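You operate a simulated robot arm through the tools that you are given. There is no shell and no other tool.

Carry out the task below with a simulated two-armed robot. There is one attempt and no reset: what you move stays moved.

Task
Feed the head blue ink: open pot in the yellow ring, pipe down, press INK once.
Fine: its lid goes on the grey side shelf. Set down upright: what you pick out.

Only the result counts: the job must be done as asked and must still hold three seconds after the hand-in. Knocking over, shifting, dropping, spilling or breaking anything else fails it. A push-on lid holds only when it is set on centred and level and pressed home; a screw cap is set on level and turned clockwise until tight.

Robot
Two 7-joint arms with fingered hands on one trunk that stands fixed in place. Base frame: the origin is at the foot of the trunk, x ahead of it, y to its left, z up. Readings come in m, degrees, newtons and seconds.
The left shoulder is at [0.019, 0.163, 1.192], the right one opposite. Payload 4 kg a hand.
The tool frame of a hand sits at the grasp point between the pads (the TCP): z along the fingers, y along the line on which they close. The tips reach 0.036 m beyond it. Largest opening 0.124 m; the body of the gripper starts 0.042 m behind the TCP. The gripper is a hand of 4 fingers: y runs from the thumb to the fingers, the wrist lies at [-0.015, -0.099, -0.189] in the tool frame, and closing takes about 1.5 s.
Orientation is that of the tool frame in the base frame, as [roll, pitch, yaw] about the fixed x, y, z axes, in that order (R = Rz(yaw) Ry(pitch) Rx(roll)). With the fingers straight down and the wrist toward the robot, the tool's x, y and z point along [0, 1, 0], [1, 0, 0] and [0, 0, -1] of the base frame.

Tools
- The arms move only by the tool servo_tool. It takes "left_series", "right_series" or both (then of equal length, played together; a hand with none holds still); each is text: rows parted by semicolons, each of 6 numbers parted by spaces: the shift along the tool's x, y, z in m, then the turn, a rotation vector about the tool's x, y, z in rad. In form: dx dy dz rx ry rz; .... A call has 1 to 20 rows; each row is the pose to reach, as a shift and turn from the pose commanded when the call began, along the tool's axes at that moment. "left_hand" and "right_hand" are, for a hand that has rows, the closure, from 0 (fully open) to 1 (shut), set as the call begins (left out, the last holds). Rows are played at 5 a second. More than 0.05 m and 8.6 degrees between two rows, or a gripper value outside its range, and nothing of the call is played. Where a pose cannot be reached the arm comes as near as it can. A force on the tool above 40 N (or 10 N above the force at the start of the call, whichever is more), or a blocked arm, ends the call early, and 0.2 s more pass. The fingers move at their own pace (about 0.045 m/s each) and stop on an object; they squeeze with about 30 N. The grip force told is the motor's: it shows also when the fingers shut on nothing. Time passes only in rows, and 0.2 s behind the last, so rows that repeat a pose let the fingers close. It gives the time, the measured TCP pose, the force on the tool (base axes), the opening and the grip force at its end, in the units of the frame above (readings bear some noise), with the torque about the TCP (base axes, N m) and any sound that the robot's microphone picked up.
- Cameras (640 x 400 px; columns grow to the right, rows downward): "scene" is now at [0.0967, -0.0338, 1.4512]; the picture's right is [-0.37, -0.93, 0.01], its down [-0.27, 0.09, -0.96] and it looks along [0.89, -0.36, -0.28] (base axes); focal length 214 px, centre (320, 200). "left" rides on the left gripper at [-0.075, -0.086, -0.123] in its tool frame; the picture's right is [-0.70, -0.34, 0.63], its down [0.64, -0.68, 0.35] and it looks along [0.32, 0.65, 0.69] (tool axes); focal length 275 px, centre (320, 200). "right" rides on the right gripper at [0.075, -0.086, -0.123] in its tool frame; the picture's right is [-0.70, 0.34, -0.63], its down [-0.64, -0.68, 0.35] and it looks along [-0.32, 0.65, 0.69] (tool axes); focal length 275 px, centre (320, 200). There is no depth. A picture from a camera that has moved, and an enlarged one, comes with that camera's place and axes in the base frame and with its lens.
- get_image(camera): a new picture of that camera. No time passes.
- slide_trunk(by): slides the trunk up (or, below 0, down) by that many m; the arms and the scene camera ride with it, the base frame stays. It gives what a move gives, with no picture.
- set_grasp(shape, hand): the hand has 4 fingers and takes this shape, open, in about a second: jaw (thumb against the fingers, like two jaws); tri (thumb and two fingers); tip (a fingertip pinch); poke (one finger out to press); point (the index stretched); flat (the hand flat); cup (the hand cupped); fist (a fist). The gripper value then closes the fingers along that shape, each until it touches; the sizes above hold for jaw. It gives what a move gives, with no picture.
- pan_tilt(pan, tilt): turns the head with the scene camera to pan (to the left, within 86 degrees either way) and tilt (down, from -29 to 69), counted from straight ahead of the robot. It gives what a move gives.
- enlarge(camera, box): a new picture of the part [left, top, right, bottom] of that camera's present view, enlarged. No time passes.
- job_done(): hands the job in; it is judged then, once.

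Places have to be worked out from the pictures, the camera data and where the tool is seen. Open the grippers and draw the arms clear of the work before you hand the job in, unless the task says otherwise.

The tools are called after "Emit:" as name(argument=value, ...) on one line, values as JSON. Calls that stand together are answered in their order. servo_tool: Moves the arms, as the interface text tells. Its arguments: {"type":"object","properties":{"left_series":{"type":"string"},"left_hand":{"type":"number"},"right_series":{"type":"string"},"right_hand":{"type":"number"}},"required":[]} The other tools are called the same way: slide_trunk (by) slides the trunk up or down; set_grasp (shape, hand) gives the hand a shape; pan_tilt (pan, tilt) turns the head that bears the scene camera; get_image (camera) takes a picture; enlarge (camera, box) takes an enlarged picture of a part of a camera's view; job_done () hands the job in.

At the start:

```text
time: 0.0
left_ee_pos: [0.7122, 0.0911, 1.5003]
left_ee_rot: [-180.0, 0.0, 90.0]
left_contact_force: [-0.7, 0.1, 0.8]
left_moment: [-0.04, 0.03, -0.01]
left_width: 0.1237
left_grip_force: 0.0
left_shape: jaw
right_ee_pos: [0.5674, -0.4669, 1.5639]
right_ee_rot: [179.9, -0.1, 90.0]
right_contact_force: [0.6, -0.1, -0.2]
right_moment: [-0.06, -0.02, -0.02]
right_width: 0.1238
right_grip_force: 0.0
right_shape: jaw
trunk travel left (down, up): [-0.35, 0.128]
head pan, tilt: [-21.7, 14.1]
```

scene: 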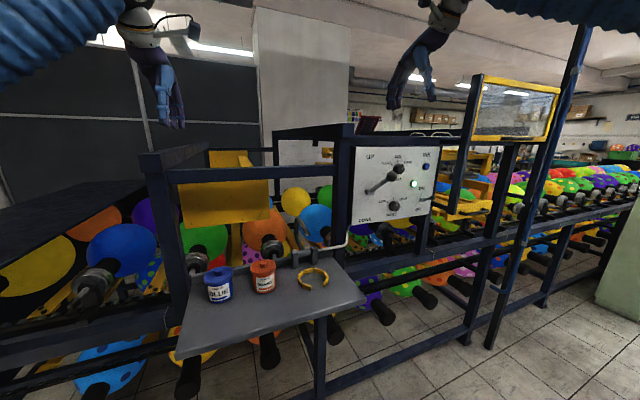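
right: 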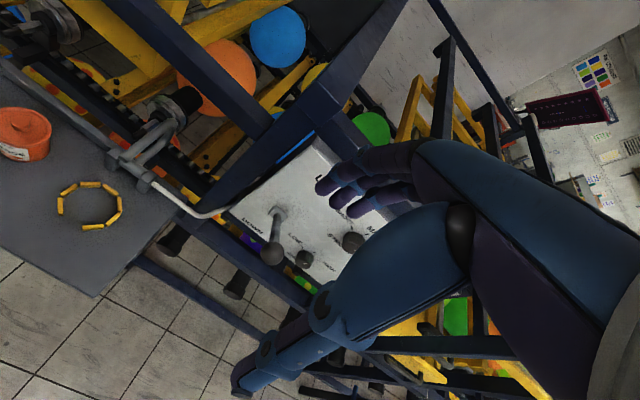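
left: 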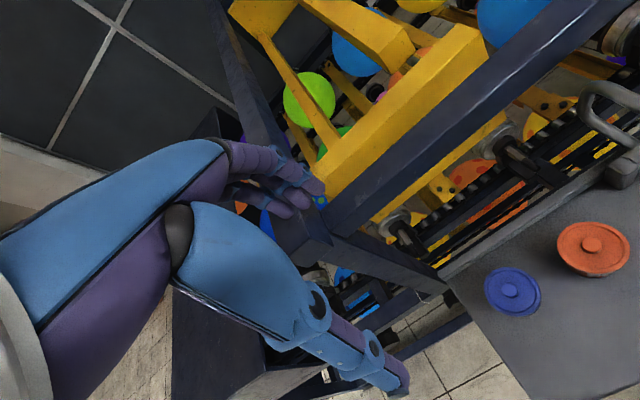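

I see a shelf with a blue pot, a red/orange pot and a yellow ring, with a panel beyond. I'll enlarge parts of the scene view to read the details.

Emit:
enlarge(camera="scene", box=[170, 220, 370, 345])

Emit:
enlarge(camera="scene", box=[340, 130, 480, 230])

Emit:
enlarge(camera="left", box=[430, 60, 640, 400])

Emit:
enlarge(camera="right", box=[0, 60, 420, 300])

```text
3.20 times, centred on (270, 282) of scene
camera zoom: at [0.0967, -0.0338, 1.4512], right [-0.37, -0.93, 0.01], down [-0.27, 0.09, -0.96], along [0.89, -0.36, -0.28], focal length 686 px, centre (480, -64)
```

zoom: 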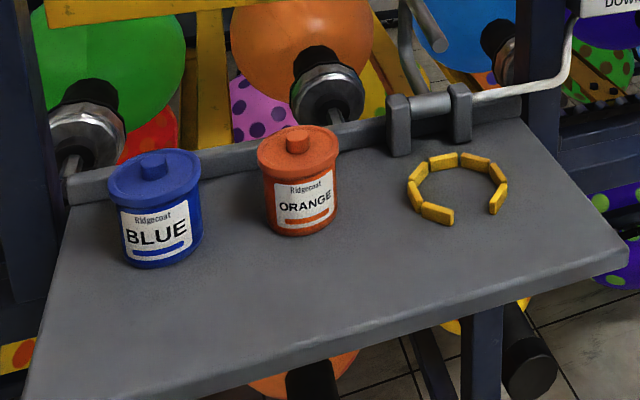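

```text
4.00 times, centred on (410, 180) of scene
camera zoom: at [0.0967, -0.0338, 1.4512], right [-0.37, -0.93, 0.01], down [-0.27, 0.09, -0.96], along [0.89, -0.36, -0.28], focal length 858 px, centre (-40, 280)
```

zoom: 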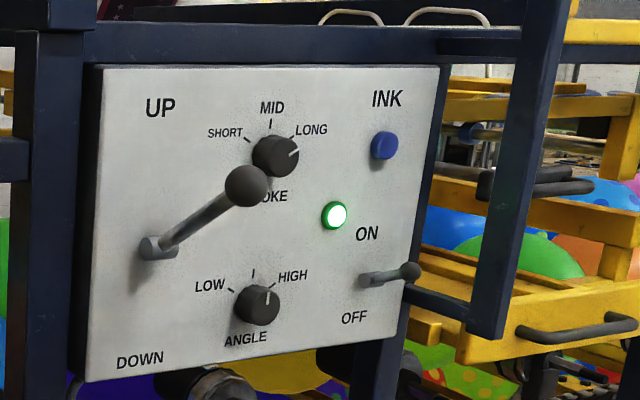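

```text
1.18 times, centred on (535, 230) of left
camera zoom: at [0.6267, 0.0167, 1.624], right [-0.34, -0.7, -0.63], down [-0.68, 0.64, -0.35], along [0.65, 0.32, -0.69], focal length 324 px, centre (67, 165)
```

zoom: 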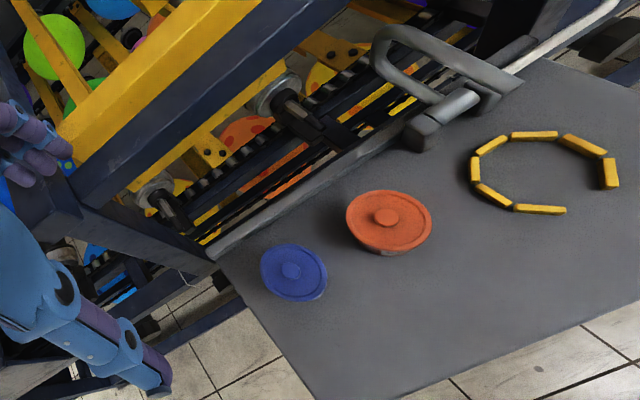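

```text
1.52 times, centred on (210, 180) of right
camera zoom: at [0.4817, -0.3919, 1.6858], right [0.34, -0.7, 0.63], down [-0.68, -0.64, -0.35], along [0.65, -0.32, -0.69], focal length 420 px, centre (488, 230)
```

zoom: 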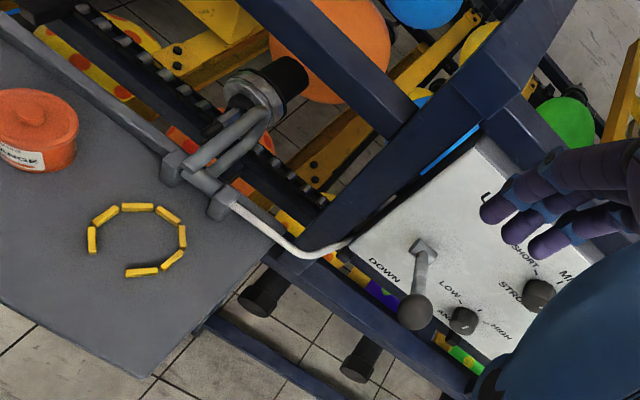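

I want to know whether there's another grey shelf and where everything lies, so I'll turn the head for wider views.

Emit:
pan_tilt(pan=10, tilt=35)

Emit:
get_image(camera="scene")

Emit:
pan_tilt(pan=60, tilt=25)

Emit:
get_image(camera="scene")

Emit:
pan_tilt(pan=-60, tilt=25)

Emit:
get_image(camera="scene")

Emit:
pan_tilt(pan=-10, tilt=40)

Emit:
get_image(camera="scene")

```text
time: 1.0
left_ee_pos: [0.713, 0.0925, 1.5011]
left_ee_rot: [180.0, 0.0, 90.0]
left_contact_force: [0.4, -0.2, 0.4]
left_moment: [-0.02, -0.01, 0.0]
left_width: 0.1234
left_grip_force: 0.0
left_shape: jaw
right_ee_pos: [0.5685, -0.4674, 1.5648]
right_ee_rot: [180.0, 0.0, 90.0]
right_contact_force: [0.1, 0.2, 0.2]
right_moment: [0.03, 0.01, 0.0]
right_width: 0.1234
right_grip_force: 0.0
right_shape: jaw
trunk travel left (down, up): [-0.35, 0.128]
head pan, tilt: [10.0, 35.0]
```

```text
taken
camera scene: at [0.0953, 0.0159, 1.4178], right [0.17, -0.98, -0.01], down [-0.6, -0.1, -0.8], along [0.78, 0.14, -0.61], focal length 214 px, centre (320, 200)
```

scene: 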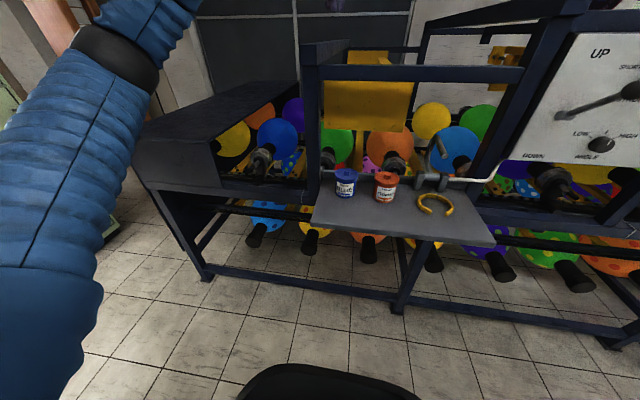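

```text
time: 2.1
left_ee_pos: [0.7128, 0.0919, 1.5006]
left_ee_rot: [-179.9, 0.0, 90.0]
left_contact_force: [-0.5, 0.0, 0.0]
left_moment: [-0.01, 0.0, -0.02]
left_width: 0.1237
left_grip_force: 0.1
left_shape: jaw
right_ee_pos: [0.5681, -0.4669, 1.5632]
right_ee_rot: [-180.0, 0.0, 89.9]
right_contact_force: [0.6, -0.9, 0.1]
right_moment: [0.0, 0.01, -0.03]
right_width: 0.1234
right_grip_force: 0.1
right_shape: jaw
trunk travel left (down, up): [-0.35, 0.128]
head pan, tilt: [60.0, 25.0]
```

```text
taken
camera scene: at [0.0554, 0.0805, 1.4352], right [0.86, -0.5, -0.04], down [-0.25, -0.37, -0.9], along [0.44, 0.78, -0.44], focal length 214 px, centre (320, 200)
```

scene: 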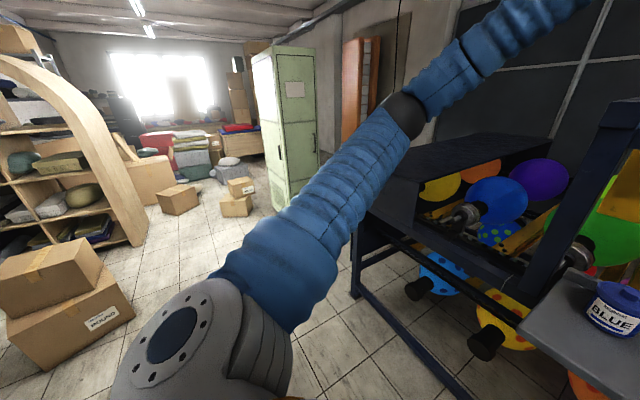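

```text
time: 4.2
left_ee_pos: [0.7114, 0.0913, 1.5007]
left_ee_rot: [179.9, 0.0, 90.0]
left_contact_force: [-0.1, 0.6, 0.5]
left_moment: [-0.01, 0.0, -0.01]
left_width: 0.1235
left_grip_force: 0.2
left_shape: jaw
right_ee_pos: [0.5677, -0.4674, 1.5641]
right_ee_rot: [180.0, 0.0, 90.0]
right_contact_force: [-0.1, -0.5, -0.3]
right_moment: [0.0, 0.0, -0.01]
right_width: 0.1237
right_grip_force: 0.0
right_shape: jaw
trunk travel left (down, up): [-0.35, 0.128]
head pan, tilt: [-60.0, 25.0]
```

```text
taken
camera scene: at [0.0553, -0.079, 1.4352], right [-0.86, -0.5, 0.04], down [-0.25, 0.37, -0.9], along [0.44, -0.78, -0.44], focal length 214 px, centre (320, 200)
```

scene: 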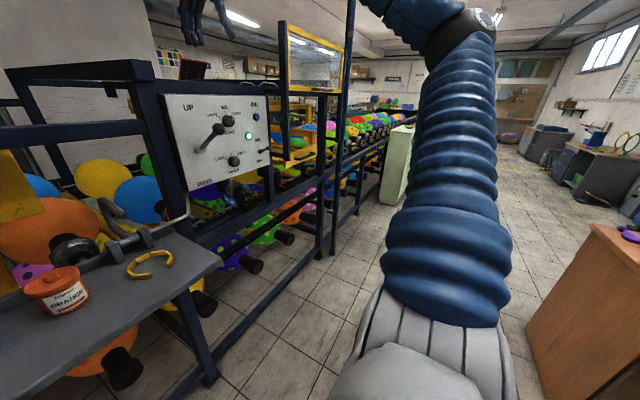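

```text
time: 5.3
left_ee_pos: [0.7133, 0.0915, 1.5003]
left_ee_rot: [-180.0, 0.1, 90.1]
left_contact_force: [-0.8, -0.4, 0.5]
left_moment: [-0.01, -0.02, -0.01]
left_width: 0.1237
left_grip_force: 0.1
left_shape: jaw
right_ee_pos: [0.5671, -0.4674, 1.5643]
right_ee_rot: [180.0, -0.1, 90.0]
right_contact_force: [0.1, 0.2, 0.3]
right_moment: [0.0, -0.01, 0.0]
right_width: 0.1234
right_grip_force: 0.0
right_shape: jaw
trunk travel left (down, up): [-0.35, 0.128]
head pan, tilt: [-10.0, 40.0]
```

```text
taken
camera scene: at [0.092, -0.0141, 1.4104], right [-0.17, -0.98, 0.01], down [-0.66, 0.11, -0.74], along [0.73, -0.13, -0.67], focal length 214 px, centre (320, 200)
```

scene: 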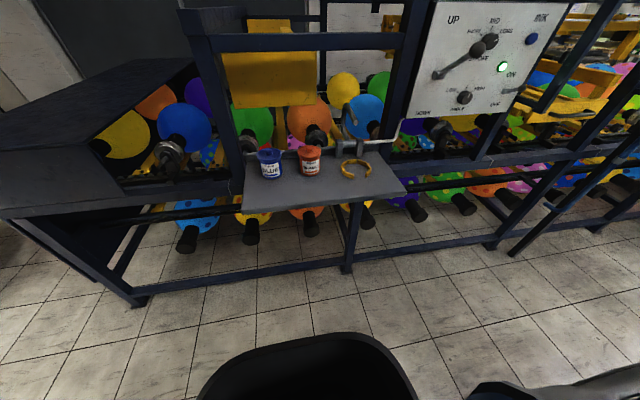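

The shelf holding the pots and ring is the grey side shelf. From triangulating: the blue pot's knob is at about (0.714, 0.039, 1.07), the ring centre at (0.68, -0.25, 0.99), the lever knob at (0.67, -0.52, 1.33) and INK at about (0.785, -0.80, 1.335). I'll bring both hands back and lower for closer views.

Emit:
servo_tool(left_series="0 -0.033 0.033 0 0 0; 0 -0.066 0.066 0 0 0; 0 -0.1 0.1 0 0 0; 0 -0.133 0.133 0 0 0; 0 -0.166 0.166 0 0 0; 0 -0.2 0.2 0 0 0; 0 -0.2 0.2 0 0 0", right_series="0 -0.017 0.03 0 0 0; 0 -0.034 0.06 0 0 0; 0 -0.05 0.09 0 0 0; 0 -0.066 0.12 0 0 0; 0 -0.083 0.15 0 0 0; 0 -0.1 0.18 0 0 0; 0 -0.1 0.18 0 0 0")

Emit:
get_image(camera="left")

Emit:
get_image(camera="right")

Emit:
get_image(camera="scene")

```text
time: 6.9
left_ee_pos: [0.5156, 0.0892, 1.3004]
left_ee_rot: [-179.9, 0.1, 90.1]
left_contact_force: [0.1, 0.2, -0.6]
left_moment: [0.0, -0.02, -0.01]
left_width: 0.1237
left_grip_force: 0.0
left_shape: jaw
right_ee_pos: [0.4697, -0.4653, 1.3844]
right_ee_rot: [-179.9, 0.0, 90.0]
right_contact_force: [0.6, -0.2, 0.2]
right_moment: [0.02, 0.0, 0.04]
right_width: 0.1237
right_grip_force: 0.0
right_shape: jaw
trunk travel left (down, up): [-0.35, 0.128]
head pan, tilt: [-10.0, 40.0]
```

```text
taken
camera left: at [0.4288, 0.0147, 1.4242], right [-0.34, -0.7, -0.63], down [-0.68, 0.64, -0.35], along [0.65, 0.32, -0.69], focal length 275 px, centre (320, 200)
```

left: 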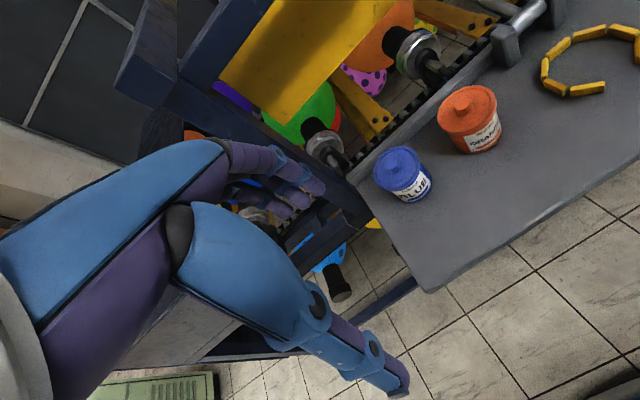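

```text
taken
camera right: at [0.3846, -0.3888, 1.5044], right [0.34, -0.7, 0.63], down [-0.68, -0.64, -0.35], along [0.65, -0.32, -0.69], focal length 275 px, centre (320, 200)
```

right: 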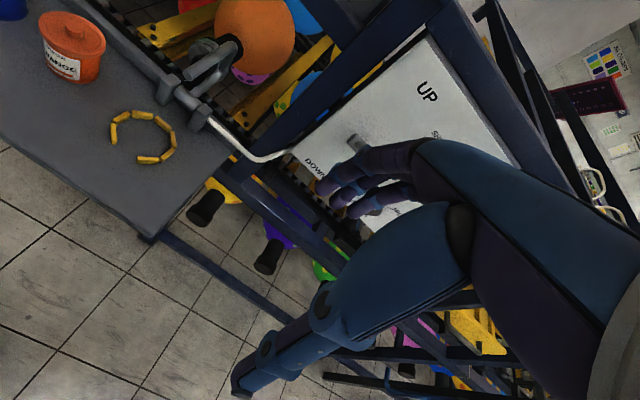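

```text
taken
camera scene: at [0.0924, -0.0135, 1.4104], right [-0.17, -0.98, 0.01], down [-0.66, 0.11, -0.74], along [0.73, -0.13, -0.67], focal length 214 px, centre (320, 200)
```

scene: 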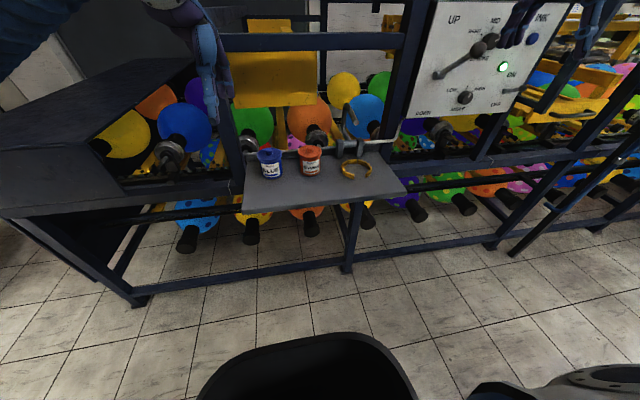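

Enlarging the pots and the shelf to fix geometry (post position, pot dimensions, ring).

Emit:
enlarge(camera="scene", box=[220, 90, 420, 215])

Emit:
enlarge(camera="left", box=[320, 60, 520, 240])

Emit:
enlarge(camera="right", box=[0, 0, 300, 200])

```text
3.20 times, centred on (320, 152) of scene
camera zoom: at [0.0924, -0.0135, 1.4104], right [-0.17, -0.98, 0.01], down [-0.66, 0.11, -0.74], along [0.73, -0.13, -0.67], focal length 686 px, centre (320, 352)
```

zoom: 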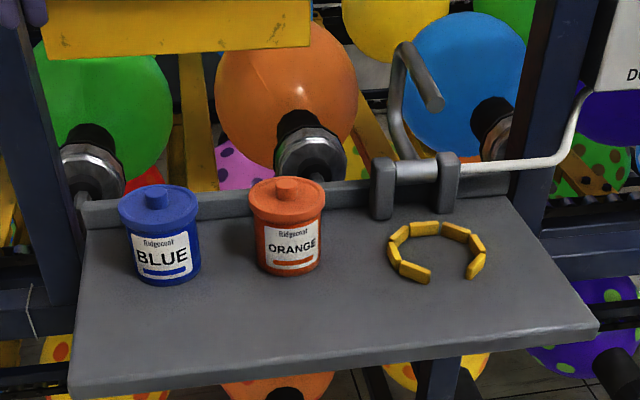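

```text
2.22 times, centred on (420, 150) of left
camera zoom: at [0.4288, 0.0147, 1.4242], right [-0.34, -0.7, -0.63], down [-0.68, 0.64, -0.35], along [0.65, 0.32, -0.69], focal length 612 px, centre (98, 311)
```

zoom: 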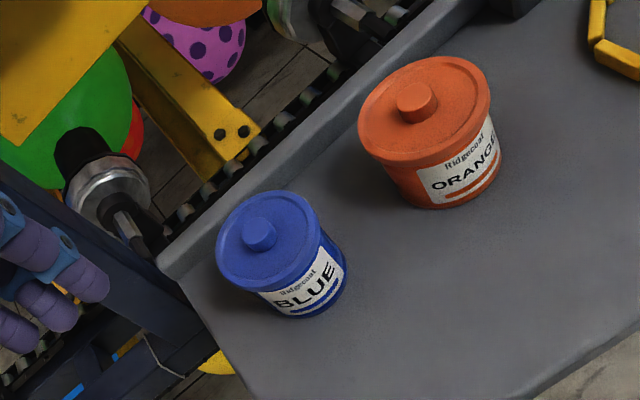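

```text
2.00 times, centred on (150, 100) of right
camera zoom: at [0.3846, -0.3888, 1.5044], right [0.34, -0.7, 0.63], down [-0.68, -0.64, -0.35], along [0.65, -0.32, -0.69], focal length 551 px, centre (660, 400)
```

zoom: 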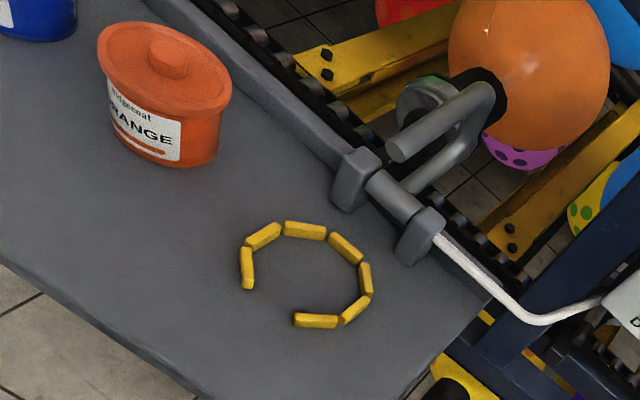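

Pot estimates: shelf z≈0.985, body radius ≈0.036, lid radius ≈0.041 with its rim at about 1.049–1.062, knob top ≈1.077. I'll look at the left hand's finger geometry with the head before touching anything.

Emit:
pan_tilt(pan=12, tilt=10)

Emit:
enlarge(camera="scene", box=[220, 80, 460, 320])

Emit:
set_grasp(shape="tip", hand="left")

Emit:
enlarge(camera="scene", box=[220, 80, 460, 320])

Emit:
get_image(camera="left")

```text
time: 7.9
left_ee_pos: [0.515, 0.0881, 1.3017]
left_ee_rot: [180.0, 0.0, 90.1]
left_contact_force: [0.0, 1.2, 0.0]
left_moment: [-0.02, 0.05, -0.01]
left_width: 0.1236
left_grip_force: 0.1
left_shape: jaw
right_ee_pos: [0.4704, -0.4651, 1.3839]
right_ee_rot: [-179.9, 0.0, 90.0]
right_contact_force: [0.3, -0.1, -0.3]
right_moment: [-0.04, 0.05, 0.01]
right_width: 0.1239
right_grip_force: 0.1
right_shape: jaw
trunk travel left (down, up): [-0.35, 0.128]
head pan, tilt: [12.0, 10.0]
```

```text
1.67 times, centred on (340, 200) of scene
camera zoom: at [0.1012, 0.0201, 1.4576], right [0.21, -0.98, -0.01], down [-0.21, -0.04, -0.98], along [0.96, 0.2, -0.21], focal length 358 px, centre (287, 200)
```

zoom: 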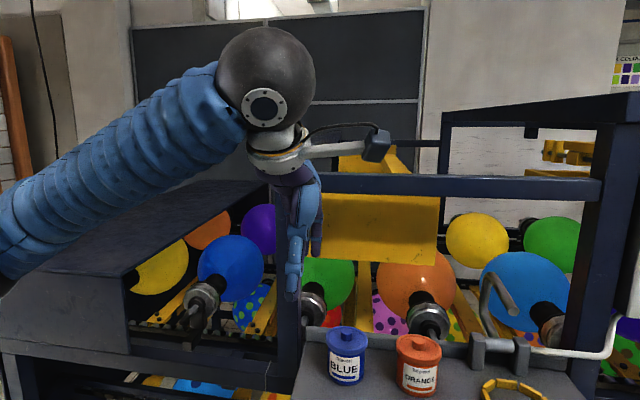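

```text
time: 8.8
left_ee_pos: [0.5154, 0.088, 1.3023]
left_ee_rot: [-180.0, -0.1, 90.1]
left_contact_force: [0.1, 0.4, 0.3]
left_moment: [0.0, -0.01, 0.01]
left_width: 0.1238
left_grip_force: 0.1
left_shape: tip
right_ee_pos: [0.4693, -0.4642, 1.3843]
right_ee_rot: [179.9, 0.1, 90.0]
right_contact_force: [-0.2, 1.5, -0.4]
right_moment: [0.01, -0.02, -0.01]
right_width: 0.1237
right_grip_force: 0.1
right_shape: jaw
trunk travel left (down, up): [-0.35, 0.128]
head pan, tilt: [12.0, 10.0]
```

```text
1.67 times, centred on (340, 200) of scene
camera zoom: at [0.1011, 0.02, 1.4577], right [0.21, -0.98, -0.01], down [-0.21, -0.04, -0.98], along [0.96, 0.2, -0.21], focal length 358 px, centre (287, 200)
```

zoom: 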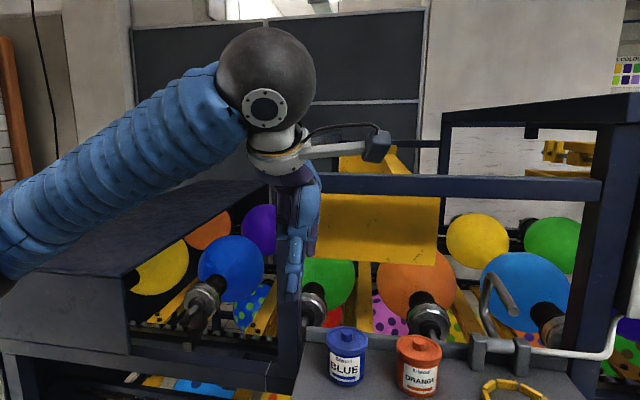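

```text
taken
camera left: at [0.4285, 0.014, 1.4245], right [-0.34, -0.7, -0.63], down [-0.68, 0.64, -0.35], along [0.65, 0.32, -0.69], focal length 275 px, centre (320, 200)
```

left: 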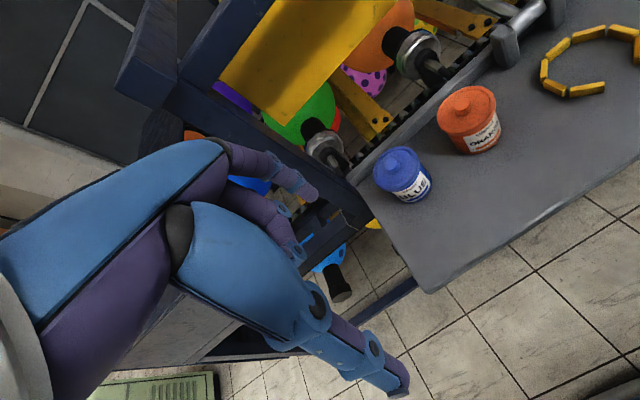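

The hand is slim with the arm's ball well above it. I'll go back to the jaw shape and move the left hand in low in front of the blue pot, beneath the navy cross bar (about x 0.79, z 1.32–1.36).

Emit:
set_grasp(shape="jaw", hand="left")

Emit:
servo_tool(left_series="-0.01 0.013 0.031 0 0 0; -0.02 0.026 0.063 0 0 0; -0.03 0.039 0.094 0 0 0; -0.04 0.052 0.126 0 0 0; -0.049 0.065 0.157 0 0 0; -0.049 0.065 0.157 0 0 0")

Emit:
pan_tilt(pan=2, tilt=25)

Emit:
get_image(camera="left")

Emit:
enlarge(camera="scene", box=[160, 80, 480, 280])

```text
time: 9.7
left_ee_pos: [0.5155, 0.0889, 1.3024]
left_ee_rot: [-180.0, 0.0, 90.1]
left_contact_force: [0.1, 0.3, 0.0]
left_moment: [0.03, 0.01, -0.01]
left_width: 0.1237
left_grip_force: 0.1
left_shape: jaw
right_ee_pos: [0.4693, -0.4642, 1.3839]
right_ee_rot: [180.0, 0.1, 90.0]
right_contact_force: [0.7, -0.2, 0.2]
right_moment: [0.01, -0.01, -0.01]
right_width: 0.1238
right_grip_force: 0.1
right_shape: jaw
trunk travel left (down, up): [-0.35, 0.128]
head pan, tilt: [12.0, 10.0]
```

```text
time: 11.1
left_ee_pos: [0.5767, 0.0425, 1.1439]
left_ee_rot: [-180.0, 0.0, 90.0]
left_contact_force: [-0.2, -0.4, 0.1]
left_moment: [-0.01, -0.03, 0.0]
left_width: 0.1236
left_grip_force: 0.1
left_shape: jaw
right_ee_pos: [0.469, -0.4658, 1.3817]
right_ee_rot: [-180.0, 0.1, 90.0]
right_contact_force: [0.3, 0.5, 1.1]
right_moment: [0.0, -0.02, 0.01]
right_width: 0.1235
right_grip_force: 0.0
right_shape: jaw
trunk travel left (down, up): [-0.35, 0.128]
head pan, tilt: [12.0, 10.0]
```

```text
time: 11.8
left_ee_pos: [0.5783, 0.0435, 1.143]
left_ee_rot: [179.9, 0.1, 89.9]
left_contact_force: [0.1, 0.3, 0.2]
left_moment: [-0.03, -0.03, 0.01]
left_width: 0.1237
left_grip_force: 0.0
left_shape: jaw
right_ee_pos: [0.4687, -0.4649, 1.3837]
right_ee_rot: [180.0, 0.0, 90.1]
right_contact_force: [0.0, 0.5, 1.2]
right_moment: [0.04, 0.01, 0.01]
right_width: 0.1237
right_grip_force: 0.0
right_shape: jaw
trunk travel left (down, up): [-0.35, 0.128]
head pan, tilt: [2.0, 25.0]
```

```text
taken
camera left: at [0.4915, -0.0315, 1.2657], right [-0.34, -0.7, -0.63], down [-0.68, 0.64, -0.35], along [0.65, 0.32, -0.69], focal length 275 px, centre (320, 200)
```

left: 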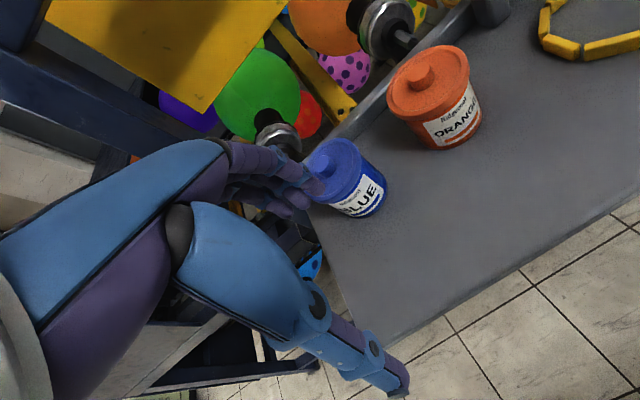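

```text
2.00 times, centred on (320, 180) of scene
camera zoom: at [0.1013, 0.004, 1.4334], right [0.04, -1.0, 0.0], down [-0.46, -0.01, -0.89], along [0.89, 0.03, -0.46], focal length 429 px, centre (320, 240)
```

zoom: 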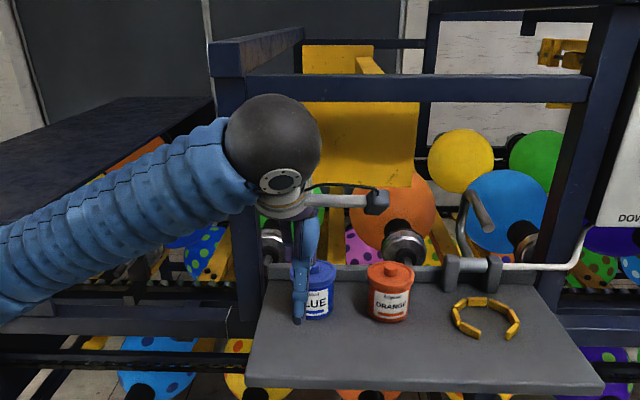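

I'll enlarge the wrist view to refine the blue lid's location relative to the hand.

Emit:
enlarge(camera="left", box=[240, 110, 400, 230])

Emit:
enlarge(camera="scene", box=[270, 190, 380, 260])

```text
3.33 times, centred on (320, 170) of left
camera zoom: at [0.4915, -0.0315, 1.2657], right [-0.34, -0.7, -0.63], down [-0.68, 0.64, -0.35], along [0.65, 0.32, -0.69], focal length 918 px, centre (320, 300)
```

zoom: 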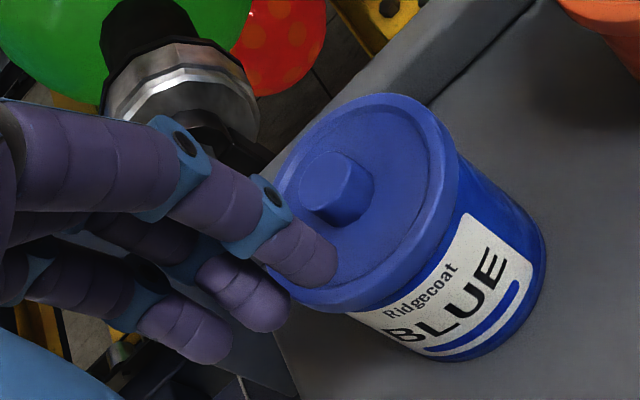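

```text
5.71 times, centred on (325, 225) of scene
camera zoom: at [0.1013, 0.004, 1.4334], right [0.04, -1.0, 0.0], down [-0.46, -0.01, -0.89], along [0.89, 0.03, -0.46], focal length 1226 px, centre (291, 57)
```

zoom: 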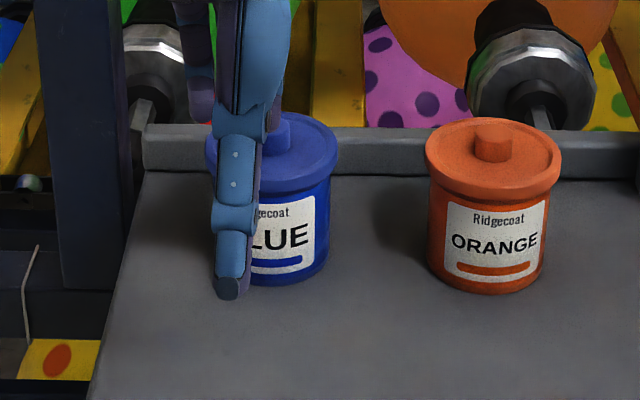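

Refined: the blue knob top is at about (0.707, 0.035, 1.077). I'll advance level to centre over the pot (fingertips still ~3 cm above the knob).

Emit:
servo_tool(left_series="-0.002 0.032 0 0 0 0; -0.004 0.064 0 0 0 0; -0.006 0.096 0 0 0 0; -0.008 0.129 0 0 0 0; -0.008 0.129 0 0 0 0")

Emit:
get_image(camera="left")

Emit:
enlarge(camera="scene", box=[220, 140, 420, 265])

```text
time: 13.1
left_ee_pos: [0.704, 0.0357, 1.1422]
left_ee_rot: [179.9, 0.0, 90.0]
left_contact_force: [-0.1, -0.2, 0.5]
left_moment: [0.03, 0.04, 0.01]
left_width: 0.1237
left_grip_force: 0.0
left_shape: jaw
right_ee_pos: [0.4688, -0.4642, 1.3832]
right_ee_rot: [179.9, 0.0, 90.0]
right_contact_force: [0.1, 0.1, -0.2]
right_moment: [-0.03, -0.01, -0.01]
right_width: 0.1237
right_grip_force: 0.2
right_shape: jaw
trunk travel left (down, up): [-0.35, 0.128]
head pan, tilt: [2.0, 25.0]
```

```text
taken
camera left: at [0.6179, -0.0398, 1.2645], right [-0.34, -0.7, -0.63], down [-0.68, 0.64, -0.35], along [0.65, 0.32, -0.69], focal length 275 px, centre (320, 200)
```

left: 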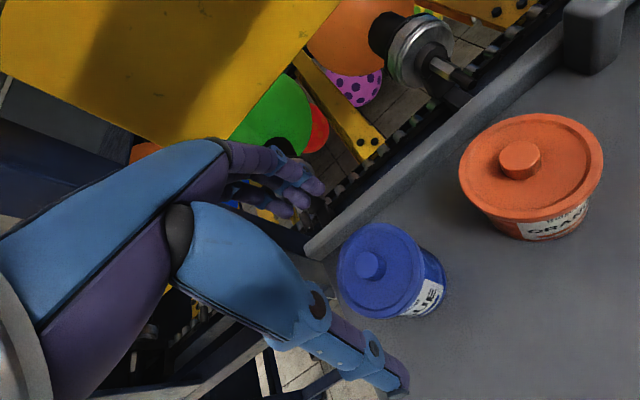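

```text
3.20 times, centred on (320, 202) of scene
camera zoom: at [0.1005, 0.0042, 1.4334], right [0.03, -1.0, 0.0], down [-0.46, -0.01, -0.89], along [0.89, 0.03, -0.46], focal length 686 px, centre (320, 192)
```

zoom: 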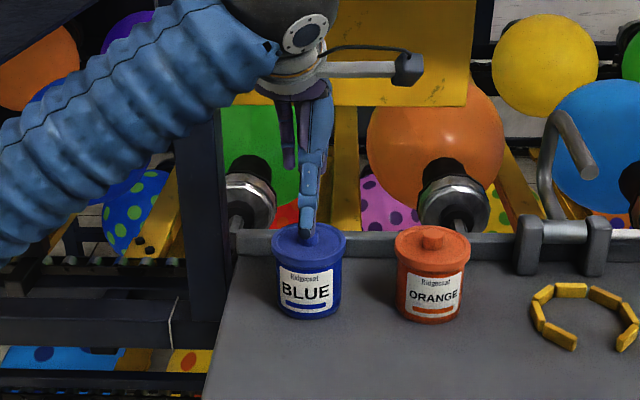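

The knob re-triangulates to (0.7075, 0.034), with the hand at (0.704, 0.036). I'll descend to TCP z≈1.087, so the tips straddle the lid rim just below its lower edge.

Emit:
servo_tool(left_series="-0.001 0.003 0.02 0 0 0; -0.001 0.003 0.04 0 0 0; -0.001 0.003 0.055 0 0 0; -0.001 0.003 0.055 0 0 0")

Emit:
get_image(camera="left")

Emit:
enlarge(camera="scene", box=[260, 150, 380, 250])

```text
time: 14.1
left_ee_pos: [0.7087, 0.0346, 1.0872]
left_ee_rot: [-180.0, 0.0, 90.0]
left_contact_force: [0.0, -0.3, -0.2]
left_moment: [0.01, 0.03, 0.01]
left_width: 0.1239
left_grip_force: 0.0
left_shape: jaw
right_ee_pos: [0.4695, -0.4656, 1.3827]
right_ee_rot: [-180.0, 0.0, 90.0]
right_contact_force: [-0.7, 0.0, -0.1]
right_moment: [-0.02, -0.01, 0.0]
right_width: 0.1235
right_grip_force: 0.1
right_shape: jaw
trunk travel left (down, up): [-0.35, 0.128]
head pan, tilt: [2.0, 25.0]
```

```text
taken
camera left: at [0.623, -0.0412, 1.2109], right [-0.34, -0.7, -0.63], down [-0.68, 0.64, -0.35], along [0.65, 0.32, -0.69], focal length 275 px, centre (320, 200)
```

left: 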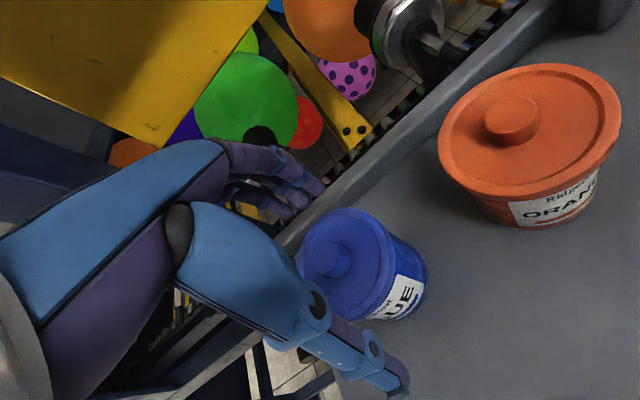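

```text
4.00 times, centred on (320, 200) of scene
camera zoom: at [0.1009, 0.0039, 1.4334], right [0.03, -1.0, 0.0], down [-0.46, -0.01, -0.89], along [0.89, 0.03, -0.46], focal length 858 px, centre (320, 200)
```

zoom: 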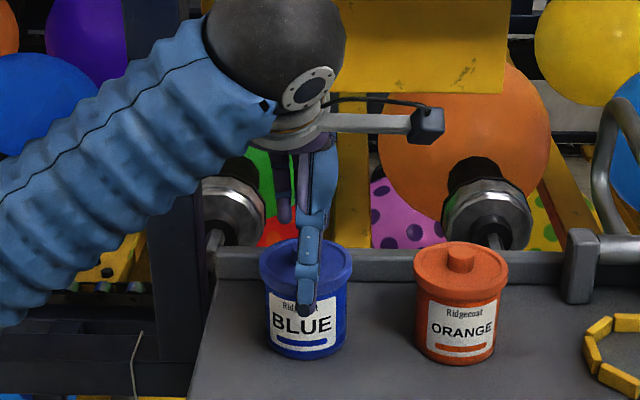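

The thumb tip looks to be at about z 1.055, a bit high for the rim. I'll go 8 mm lower and then close on the lid rim.

Emit:
servo_tool(left_series="0 0 0.008 0 0 0; 0 0 0.008 0 0 0")

Emit:
servo_tool(left_series="0 0 0 0 0 0; 0 0 0 0 0 0; 0 0 0 0 0 0; 0 0 0 0 0 0; 0 0 0 0 0 0; 0 0 0 0 0 0; 0 0 0 0 0 0; 0 0 0 0 0 0; 0 0 0 0 0 0; 0 0 0 0 0 0", left_hand=1)

Emit:
get_image(camera="left")

Emit:
enlarge(camera="scene", box=[260, 150, 380, 250])

```text
time: 14.7
left_ee_pos: [0.7102, 0.0329, 1.0815]
left_ee_rot: [-180.0, -0.1, 90.0]
left_contact_force: [0.4, 0.0, -0.2]
left_moment: [0.0, -0.01, -0.04]
left_width: 0.124
left_grip_force: 0.0
left_shape: jaw
right_ee_pos: [0.4699, -0.4657, 1.3833]
right_ee_rot: [180.0, 0.0, 90.0]
right_contact_force: [-0.7, -0.3, 0.1]
right_moment: [0.0, 0.0, 0.0]
right_width: 0.1239
right_grip_force: 0.0
right_shape: jaw
trunk travel left (down, up): [-0.35, 0.128]
head pan, tilt: [2.0, 25.0]
```

```text
time: 16.9
left_ee_pos: [0.7084, 0.0325, 1.0819]
left_ee_rot: [179.9, 0.1, 90.1]
left_contact_force: [0.8, -0.2, 12.7]
left_moment: [-0.03, 0.34, 0.04]
left_width: 0.0775
left_grip_force: 30.4
left_shape: jaw
right_ee_pos: [0.4702, -0.4644, 1.3833]
right_ee_rot: [180.0, -0.1, 89.9]
right_contact_force: [0.3, 0.3, 0.4]
right_moment: [-0.02, -0.01, -0.03]
right_width: 0.1241
right_grip_force: 0.2
right_shape: jaw
trunk travel left (down, up): [-0.35, 0.128]
head pan, tilt: [2.0, 25.0]
heard: snap
```

```text
taken
camera left: at [0.6226, -0.0422, 1.2044], right [-0.34, -0.7, -0.63], down [-0.68, 0.64, -0.35], along [0.65, 0.32, -0.69], focal length 275 px, centre (320, 200)
```

left: 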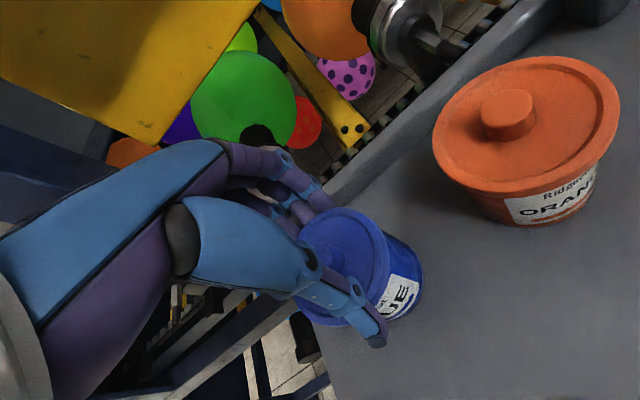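

```text
4.00 times, centred on (320, 200) of scene
camera zoom: at [0.1004, 0.0038, 1.4334], right [0.03, -1.0, 0.0], down [-0.46, -0.01, -0.89], along [0.89, 0.03, -0.46], focal length 858 px, centre (320, 200)
```

zoom: 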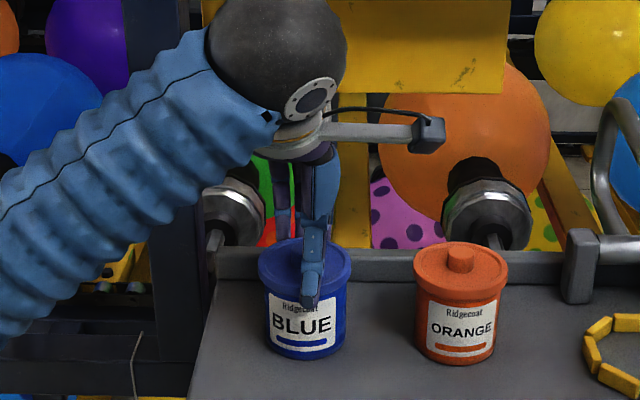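

I heard a snap as the fingers closed, at width 0.0775. I'll lift slowly by 3 then 6 mm and check whether only the lid comes up.

Emit:
servo_tool(left_series="0 0 -0.002 0 0 0; 0 0 -0.004 0 0 0; 0 0 -0.006 0 0 0; 0 0 -0.006 0 0 0")

Emit:
enlarge(camera="scene", box=[280, 190, 360, 250])

Emit:
enlarge(camera="left", box=[240, 160, 460, 360])

```text
time: 17.9
left_ee_pos: [0.7082, 0.0337, 1.0872]
left_ee_rot: [-180.0, 0.0, 90.1]
left_contact_force: [1.2, 0.3, 0.2]
left_moment: [-0.04, -0.03, 0.02]
left_width: 0.0769
left_grip_force: 30.3
left_shape: jaw
right_ee_pos: [0.4703, -0.4652, 1.3834]
right_ee_rot: [-180.0, 0.1, 90.0]
right_contact_force: [-0.8, 0.2, 0.6]
right_moment: [-0.01, 0.02, 0.02]
right_width: 0.1237
right_grip_force: 0.0
right_shape: jaw
trunk travel left (down, up): [-0.35, 0.128]
head pan, tilt: [2.0, 25.0]
```

```text
6.67 times, centred on (320, 220) of scene
camera zoom: at [0.1013, 0.004, 1.4333], right [0.03, -1.0, 0.0], down [-0.46, -0.01, -0.89], along [0.89, 0.03, -0.46], focal length 1430 px, centre (320, 67)
```

zoom: 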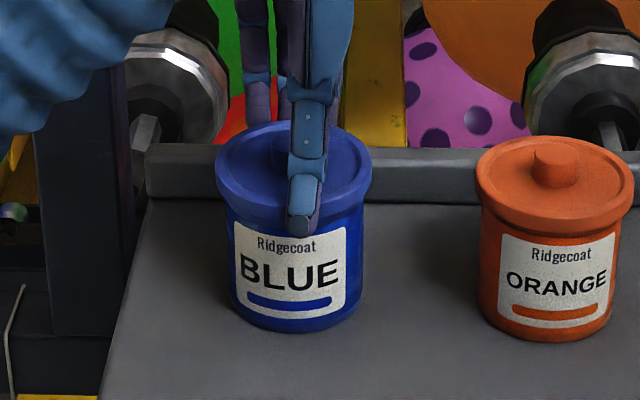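

```text
2.00 times, centred on (350, 260) of left
camera zoom: at [0.6228, -0.0417, 1.2102], right [-0.34, -0.7, -0.63], down [-0.68, 0.64, -0.35], along [0.65, 0.32, -0.69], focal length 551 px, centre (260, 80)
```

zoom: 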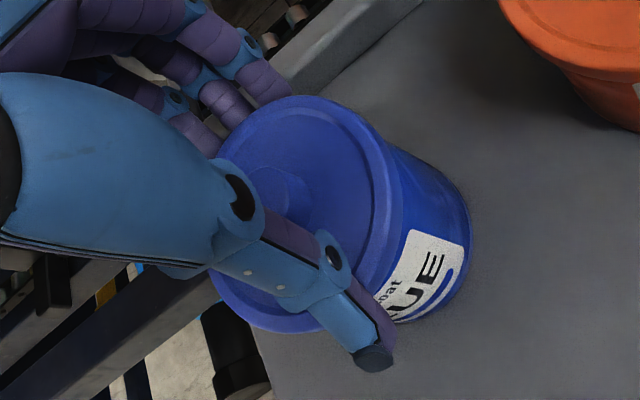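

The load is nearly zero, so it looks like only the lid is in hand. I'll lift another 2.5 cm and check.

Emit:
servo_tool(left_series="0 0 -0.005 0 0 0; 0 0 -0.01 0 0 0; 0 0 -0.015 0 0 0; 0 0 -0.02 0 0 0; 0 0 -0.025 0 0 0; 0 0 -0.025 0 0 0")

Emit:
enlarge(camera="scene", box=[280, 180, 360, 250])

Emit:
enlarge(camera="left", box=[240, 160, 460, 360])

```text
time: 19.2
left_ee_pos: [0.7103, 0.0333, 1.1125]
left_ee_rot: [-180.0, 0.0, 90.0]
left_contact_force: [0.3, 0.1, -1.0]
left_moment: [0.01, 0.03, 0.01]
left_width: 0.0768
left_grip_force: 29.6
left_shape: jaw
right_ee_pos: [0.4701, -0.4648, 1.3832]
right_ee_rot: [-180.0, 0.0, 90.0]
right_contact_force: [0.1, 0.8, 0.4]
right_moment: [-0.02, -0.02, 0.0]
right_width: 0.124
right_grip_force: 0.1
right_shape: jaw
trunk travel left (down, up): [-0.35, 0.128]
head pan, tilt: [2.0, 25.0]
```

```text
5.71 times, centred on (320, 215) of scene
camera zoom: at [0.1013, 0.004, 1.4333], right [0.03, -1.0, 0.0], down [-0.46, -0.01, -0.89], along [0.89, 0.03, -0.46], focal length 1226 px, centre (320, 114)
```

zoom: 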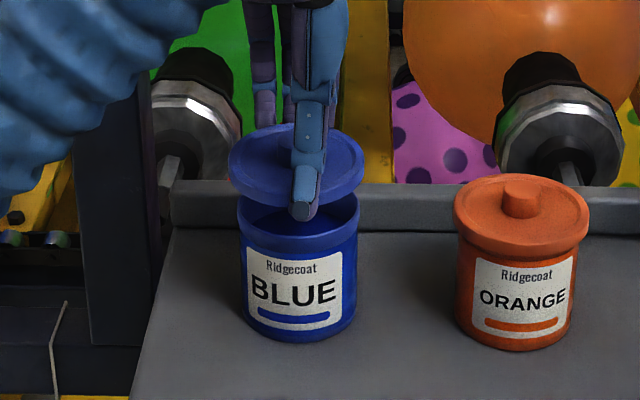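

```text
2.00 times, centred on (350, 260) of left
camera zoom: at [0.6238, -0.0414, 1.2351], right [-0.34, -0.7, -0.63], down [-0.68, 0.64, -0.35], along [0.65, 0.32, -0.69], focal length 551 px, centre (260, 80)
```

zoom: 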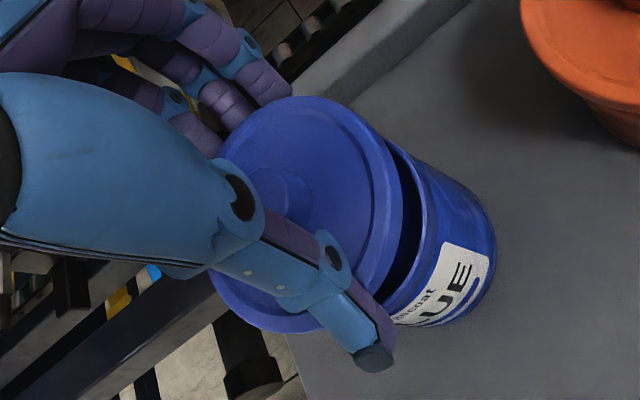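

The lid is off cleanly and the pot is still standing. I'll raise the lid 2 cm and carry it to a clear spot at the front of the shelf, around (0.60, -0.035), staying above the pots.

Emit:
servo_tool(left_series="0 0 -0.02 0 0 0; -0.012 -0.02 -0.02 0 0 0; -0.03 -0.05 -0.02 0 0 0; -0.05 -0.08 -0.02 0 0 0; -0.068 -0.11 -0.02 0 0 0; -0.068 -0.11 0.01 0 0 0; -0.068 -0.11 0.035 0 0 0; -0.068 -0.11 0.06 0 0 0; -0.068 -0.11 0.075 0 0 0; -0.068 -0.11 0.075 0 0 0")

Emit:
get_image(camera="left")

Emit:
enlarge(camera="scene", box=[260, 170, 400, 270])

```text
time: 21.4
left_ee_pos: [0.5999, -0.035, 1.0361]
left_ee_rot: [179.9, 0.0, 90.1]
left_contact_force: [0.4, -0.6, 0.4]
left_moment: [0.04, 0.03, -0.01]
left_width: 0.0768
left_grip_force: 29.7
left_shape: jaw
right_ee_pos: [0.4694, -0.4653, 1.3835]
right_ee_rot: [-180.0, 0.0, 90.1]
right_contact_force: [-0.9, -0.6, 0.3]
right_moment: [-0.02, 0.01, 0.01]
right_width: 0.1237
right_grip_force: 0.1
right_shape: jaw
trunk travel left (down, up): [-0.35, 0.128]
head pan, tilt: [2.0, 25.0]
```

```text
taken
camera left: at [0.5144, -0.1095, 1.1595], right [-0.34, -0.7, -0.63], down [-0.68, 0.64, -0.35], along [0.65, 0.32, -0.69], focal length 275 px, centre (320, 200)
```

left: 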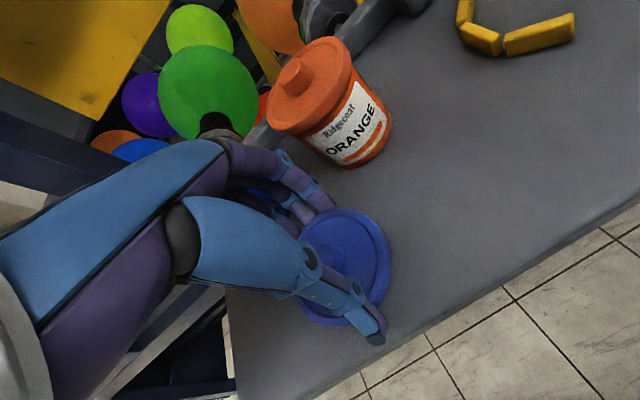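

```text
4.00 times, centred on (330, 220) of scene
camera zoom: at [0.1011, 0.0037, 1.4334], right [0.03, -1.0, 0.0], down [-0.46, -0.01, -0.89], along [0.89, 0.03, -0.46], focal length 858 px, centre (280, 120)
```

zoom: 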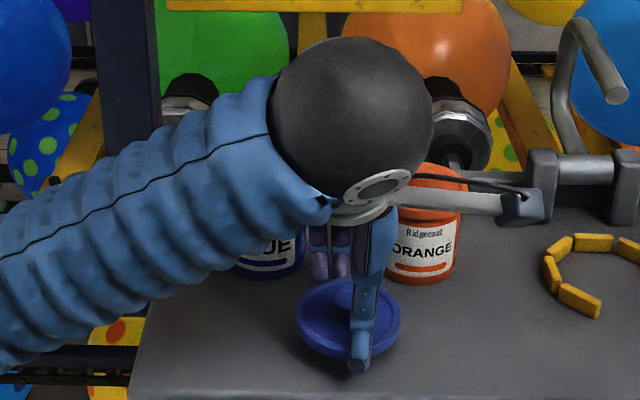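

The lid hangs level over the clear spot, centred at about (0.60, -0.025). I'll lower it in small steps, watching the force.

Emit:
servo_tool(left_series="0 0 0.003 0 0 0; 0 0 0.006 0 0 0; 0 0 0.009 0 0 0; 0 0 0.009 0 0 0")

Emit:
servo_tool(left_series="0 0 0.002 0 0 0; 0 0 0.003 0 0 0; 0 0 0.003 0 0 0")

Emit:
enlarge(camera="scene", box=[290, 210, 380, 270])

```text
time: 22.4
left_ee_pos: [0.601, -0.036, 1.0287]
left_ee_rot: [180.0, 0.1, 90.1]
left_contact_force: [0.3, -0.4, -1.0]
left_moment: [0.01, 0.01, -0.01]
left_width: 0.0766
left_grip_force: 30.1
left_shape: jaw
right_ee_pos: [0.4694, -0.4645, 1.3827]
right_ee_rot: [180.0, -0.1, 90.0]
right_contact_force: [-0.3, -0.8, 0.7]
right_moment: [0.03, 0.02, -0.03]
right_width: 0.1235
right_grip_force: 0.0
right_shape: jaw
trunk travel left (down, up): [-0.35, 0.128]
head pan, tilt: [2.0, 25.0]
```

```text
time: 23.2
left_ee_pos: [0.6008, -0.0364, 1.025]
left_ee_rot: [-179.9, 0.0, 90.0]
left_contact_force: [-0.6, -0.5, -0.6]
left_moment: [0.01, -0.01, 0.01]
left_width: 0.0766
left_grip_force: 30.1
left_shape: jaw
right_ee_pos: [0.4702, -0.4647, 1.3837]
right_ee_rot: [180.0, 0.0, 90.0]
right_contact_force: [0.5, -0.3, -0.1]
right_moment: [0.0, 0.02, 0.0]
right_width: 0.1238
right_grip_force: 0.1
right_shape: jaw
trunk travel left (down, up): [-0.35, 0.128]
head pan, tilt: [2.0, 25.0]
```

```text
6.67 times, centred on (335, 240) of scene
camera zoom: at [0.1012, 0.0038, 1.4333], right [0.03, -1.0, 0.0], down [-0.46, -0.01, -0.89], along [0.89, 0.03, -0.46], focal length 1430 px, centre (220, -67)
```

zoom: 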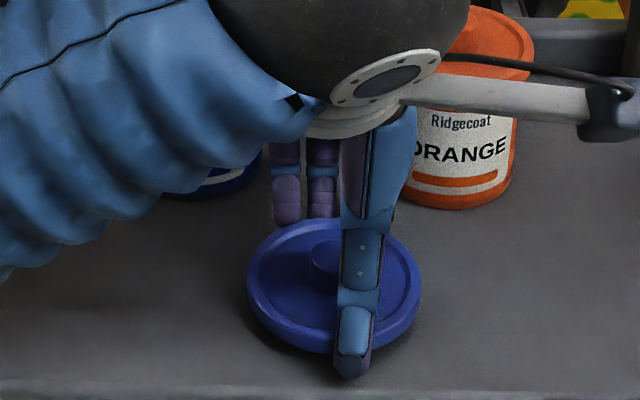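

No contact yet, and the shadow shows a small gap. I'll continue down in 2–3 mm steps.

Emit:
servo_tool(left_series="0 0 0.002 0 0 0; 0 0 0.003 0 0 0; 0 0 0.003 0 0 0")

Emit:
servo_tool(left_series="0 0 0.002 0 0 0; 0 0 0.002 0 0 0")

Emit:
servo_tool(left_series="0 0 0.002 0 0 0; 0 0 0.002 0 0 0")

Emit:
enlarge(camera="scene", box=[290, 210, 380, 270])

```text
time: 24.1
left_ee_pos: [0.6004, -0.0362, 1.0232]
left_ee_rot: [-180.0, -0.1, 90.0]
left_contact_force: [-0.7, -0.5, 0.1]
left_moment: [-0.03, 0.0, 0.02]
left_width: 0.0767
left_grip_force: 30.1
left_shape: jaw
right_ee_pos: [0.4697, -0.4657, 1.3833]
right_ee_rot: [180.0, 0.0, 89.9]
right_contact_force: [0.9, -0.5, -0.1]
right_moment: [-0.01, 0.02, 0.02]
right_width: 0.1236
right_grip_force: 0.1
right_shape: jaw
trunk travel left (down, up): [-0.35, 0.128]
head pan, tilt: [2.0, 25.0]
```

```text
time: 24.6
left_ee_pos: [0.5998, -0.0354, 1.0203]
left_ee_rot: [180.0, 0.0, 90.0]
left_contact_force: [0.2, -0.2, 0.8]
left_moment: [0.02, 0.05, -0.03]
left_width: 0.0766
left_grip_force: 30.2
left_shape: jaw
right_ee_pos: [0.4692, -0.4645, 1.3824]
right_ee_rot: [180.0, -0.1, 90.0]
right_contact_force: [-0.6, 0.4, -0.5]
right_moment: [0.01, -0.01, -0.03]
right_width: 0.1237
right_grip_force: 0.1
right_shape: jaw
trunk travel left (down, up): [-0.35, 0.128]
head pan, tilt: [2.0, 25.0]
```

```text
time: 25.2
left_ee_pos: [0.5995, -0.0354, 1.0189]
left_ee_rot: [-180.0, 0.0, 90.0]
left_contact_force: [-0.3, -0.5, -0.2]
left_moment: [0.03, -0.01, -0.05]
left_width: 0.0764
left_grip_force: 30.4
left_shape: jaw
right_ee_pos: [0.469, -0.465, 1.3837]
right_ee_rot: [179.9, 0.0, 89.9]
right_contact_force: [0.3, 0.2, 0.0]
right_moment: [0.02, 0.0, -0.04]
right_width: 0.1236
right_grip_force: 0.2
right_shape: jaw
trunk travel left (down, up): [-0.35, 0.128]
head pan, tilt: [2.0, 25.0]
```

```text
6.67 times, centred on (335, 240) of scene
camera zoom: at [0.1012, 0.0038, 1.4333], right [0.03, -1.0, 0.0], down [-0.46, -0.01, -0.89], along [0.89, 0.03, -0.46], focal length 1430 px, centre (220, -67)
```

zoom: 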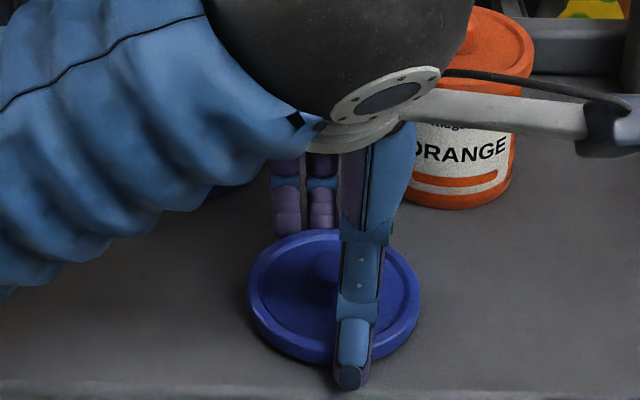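

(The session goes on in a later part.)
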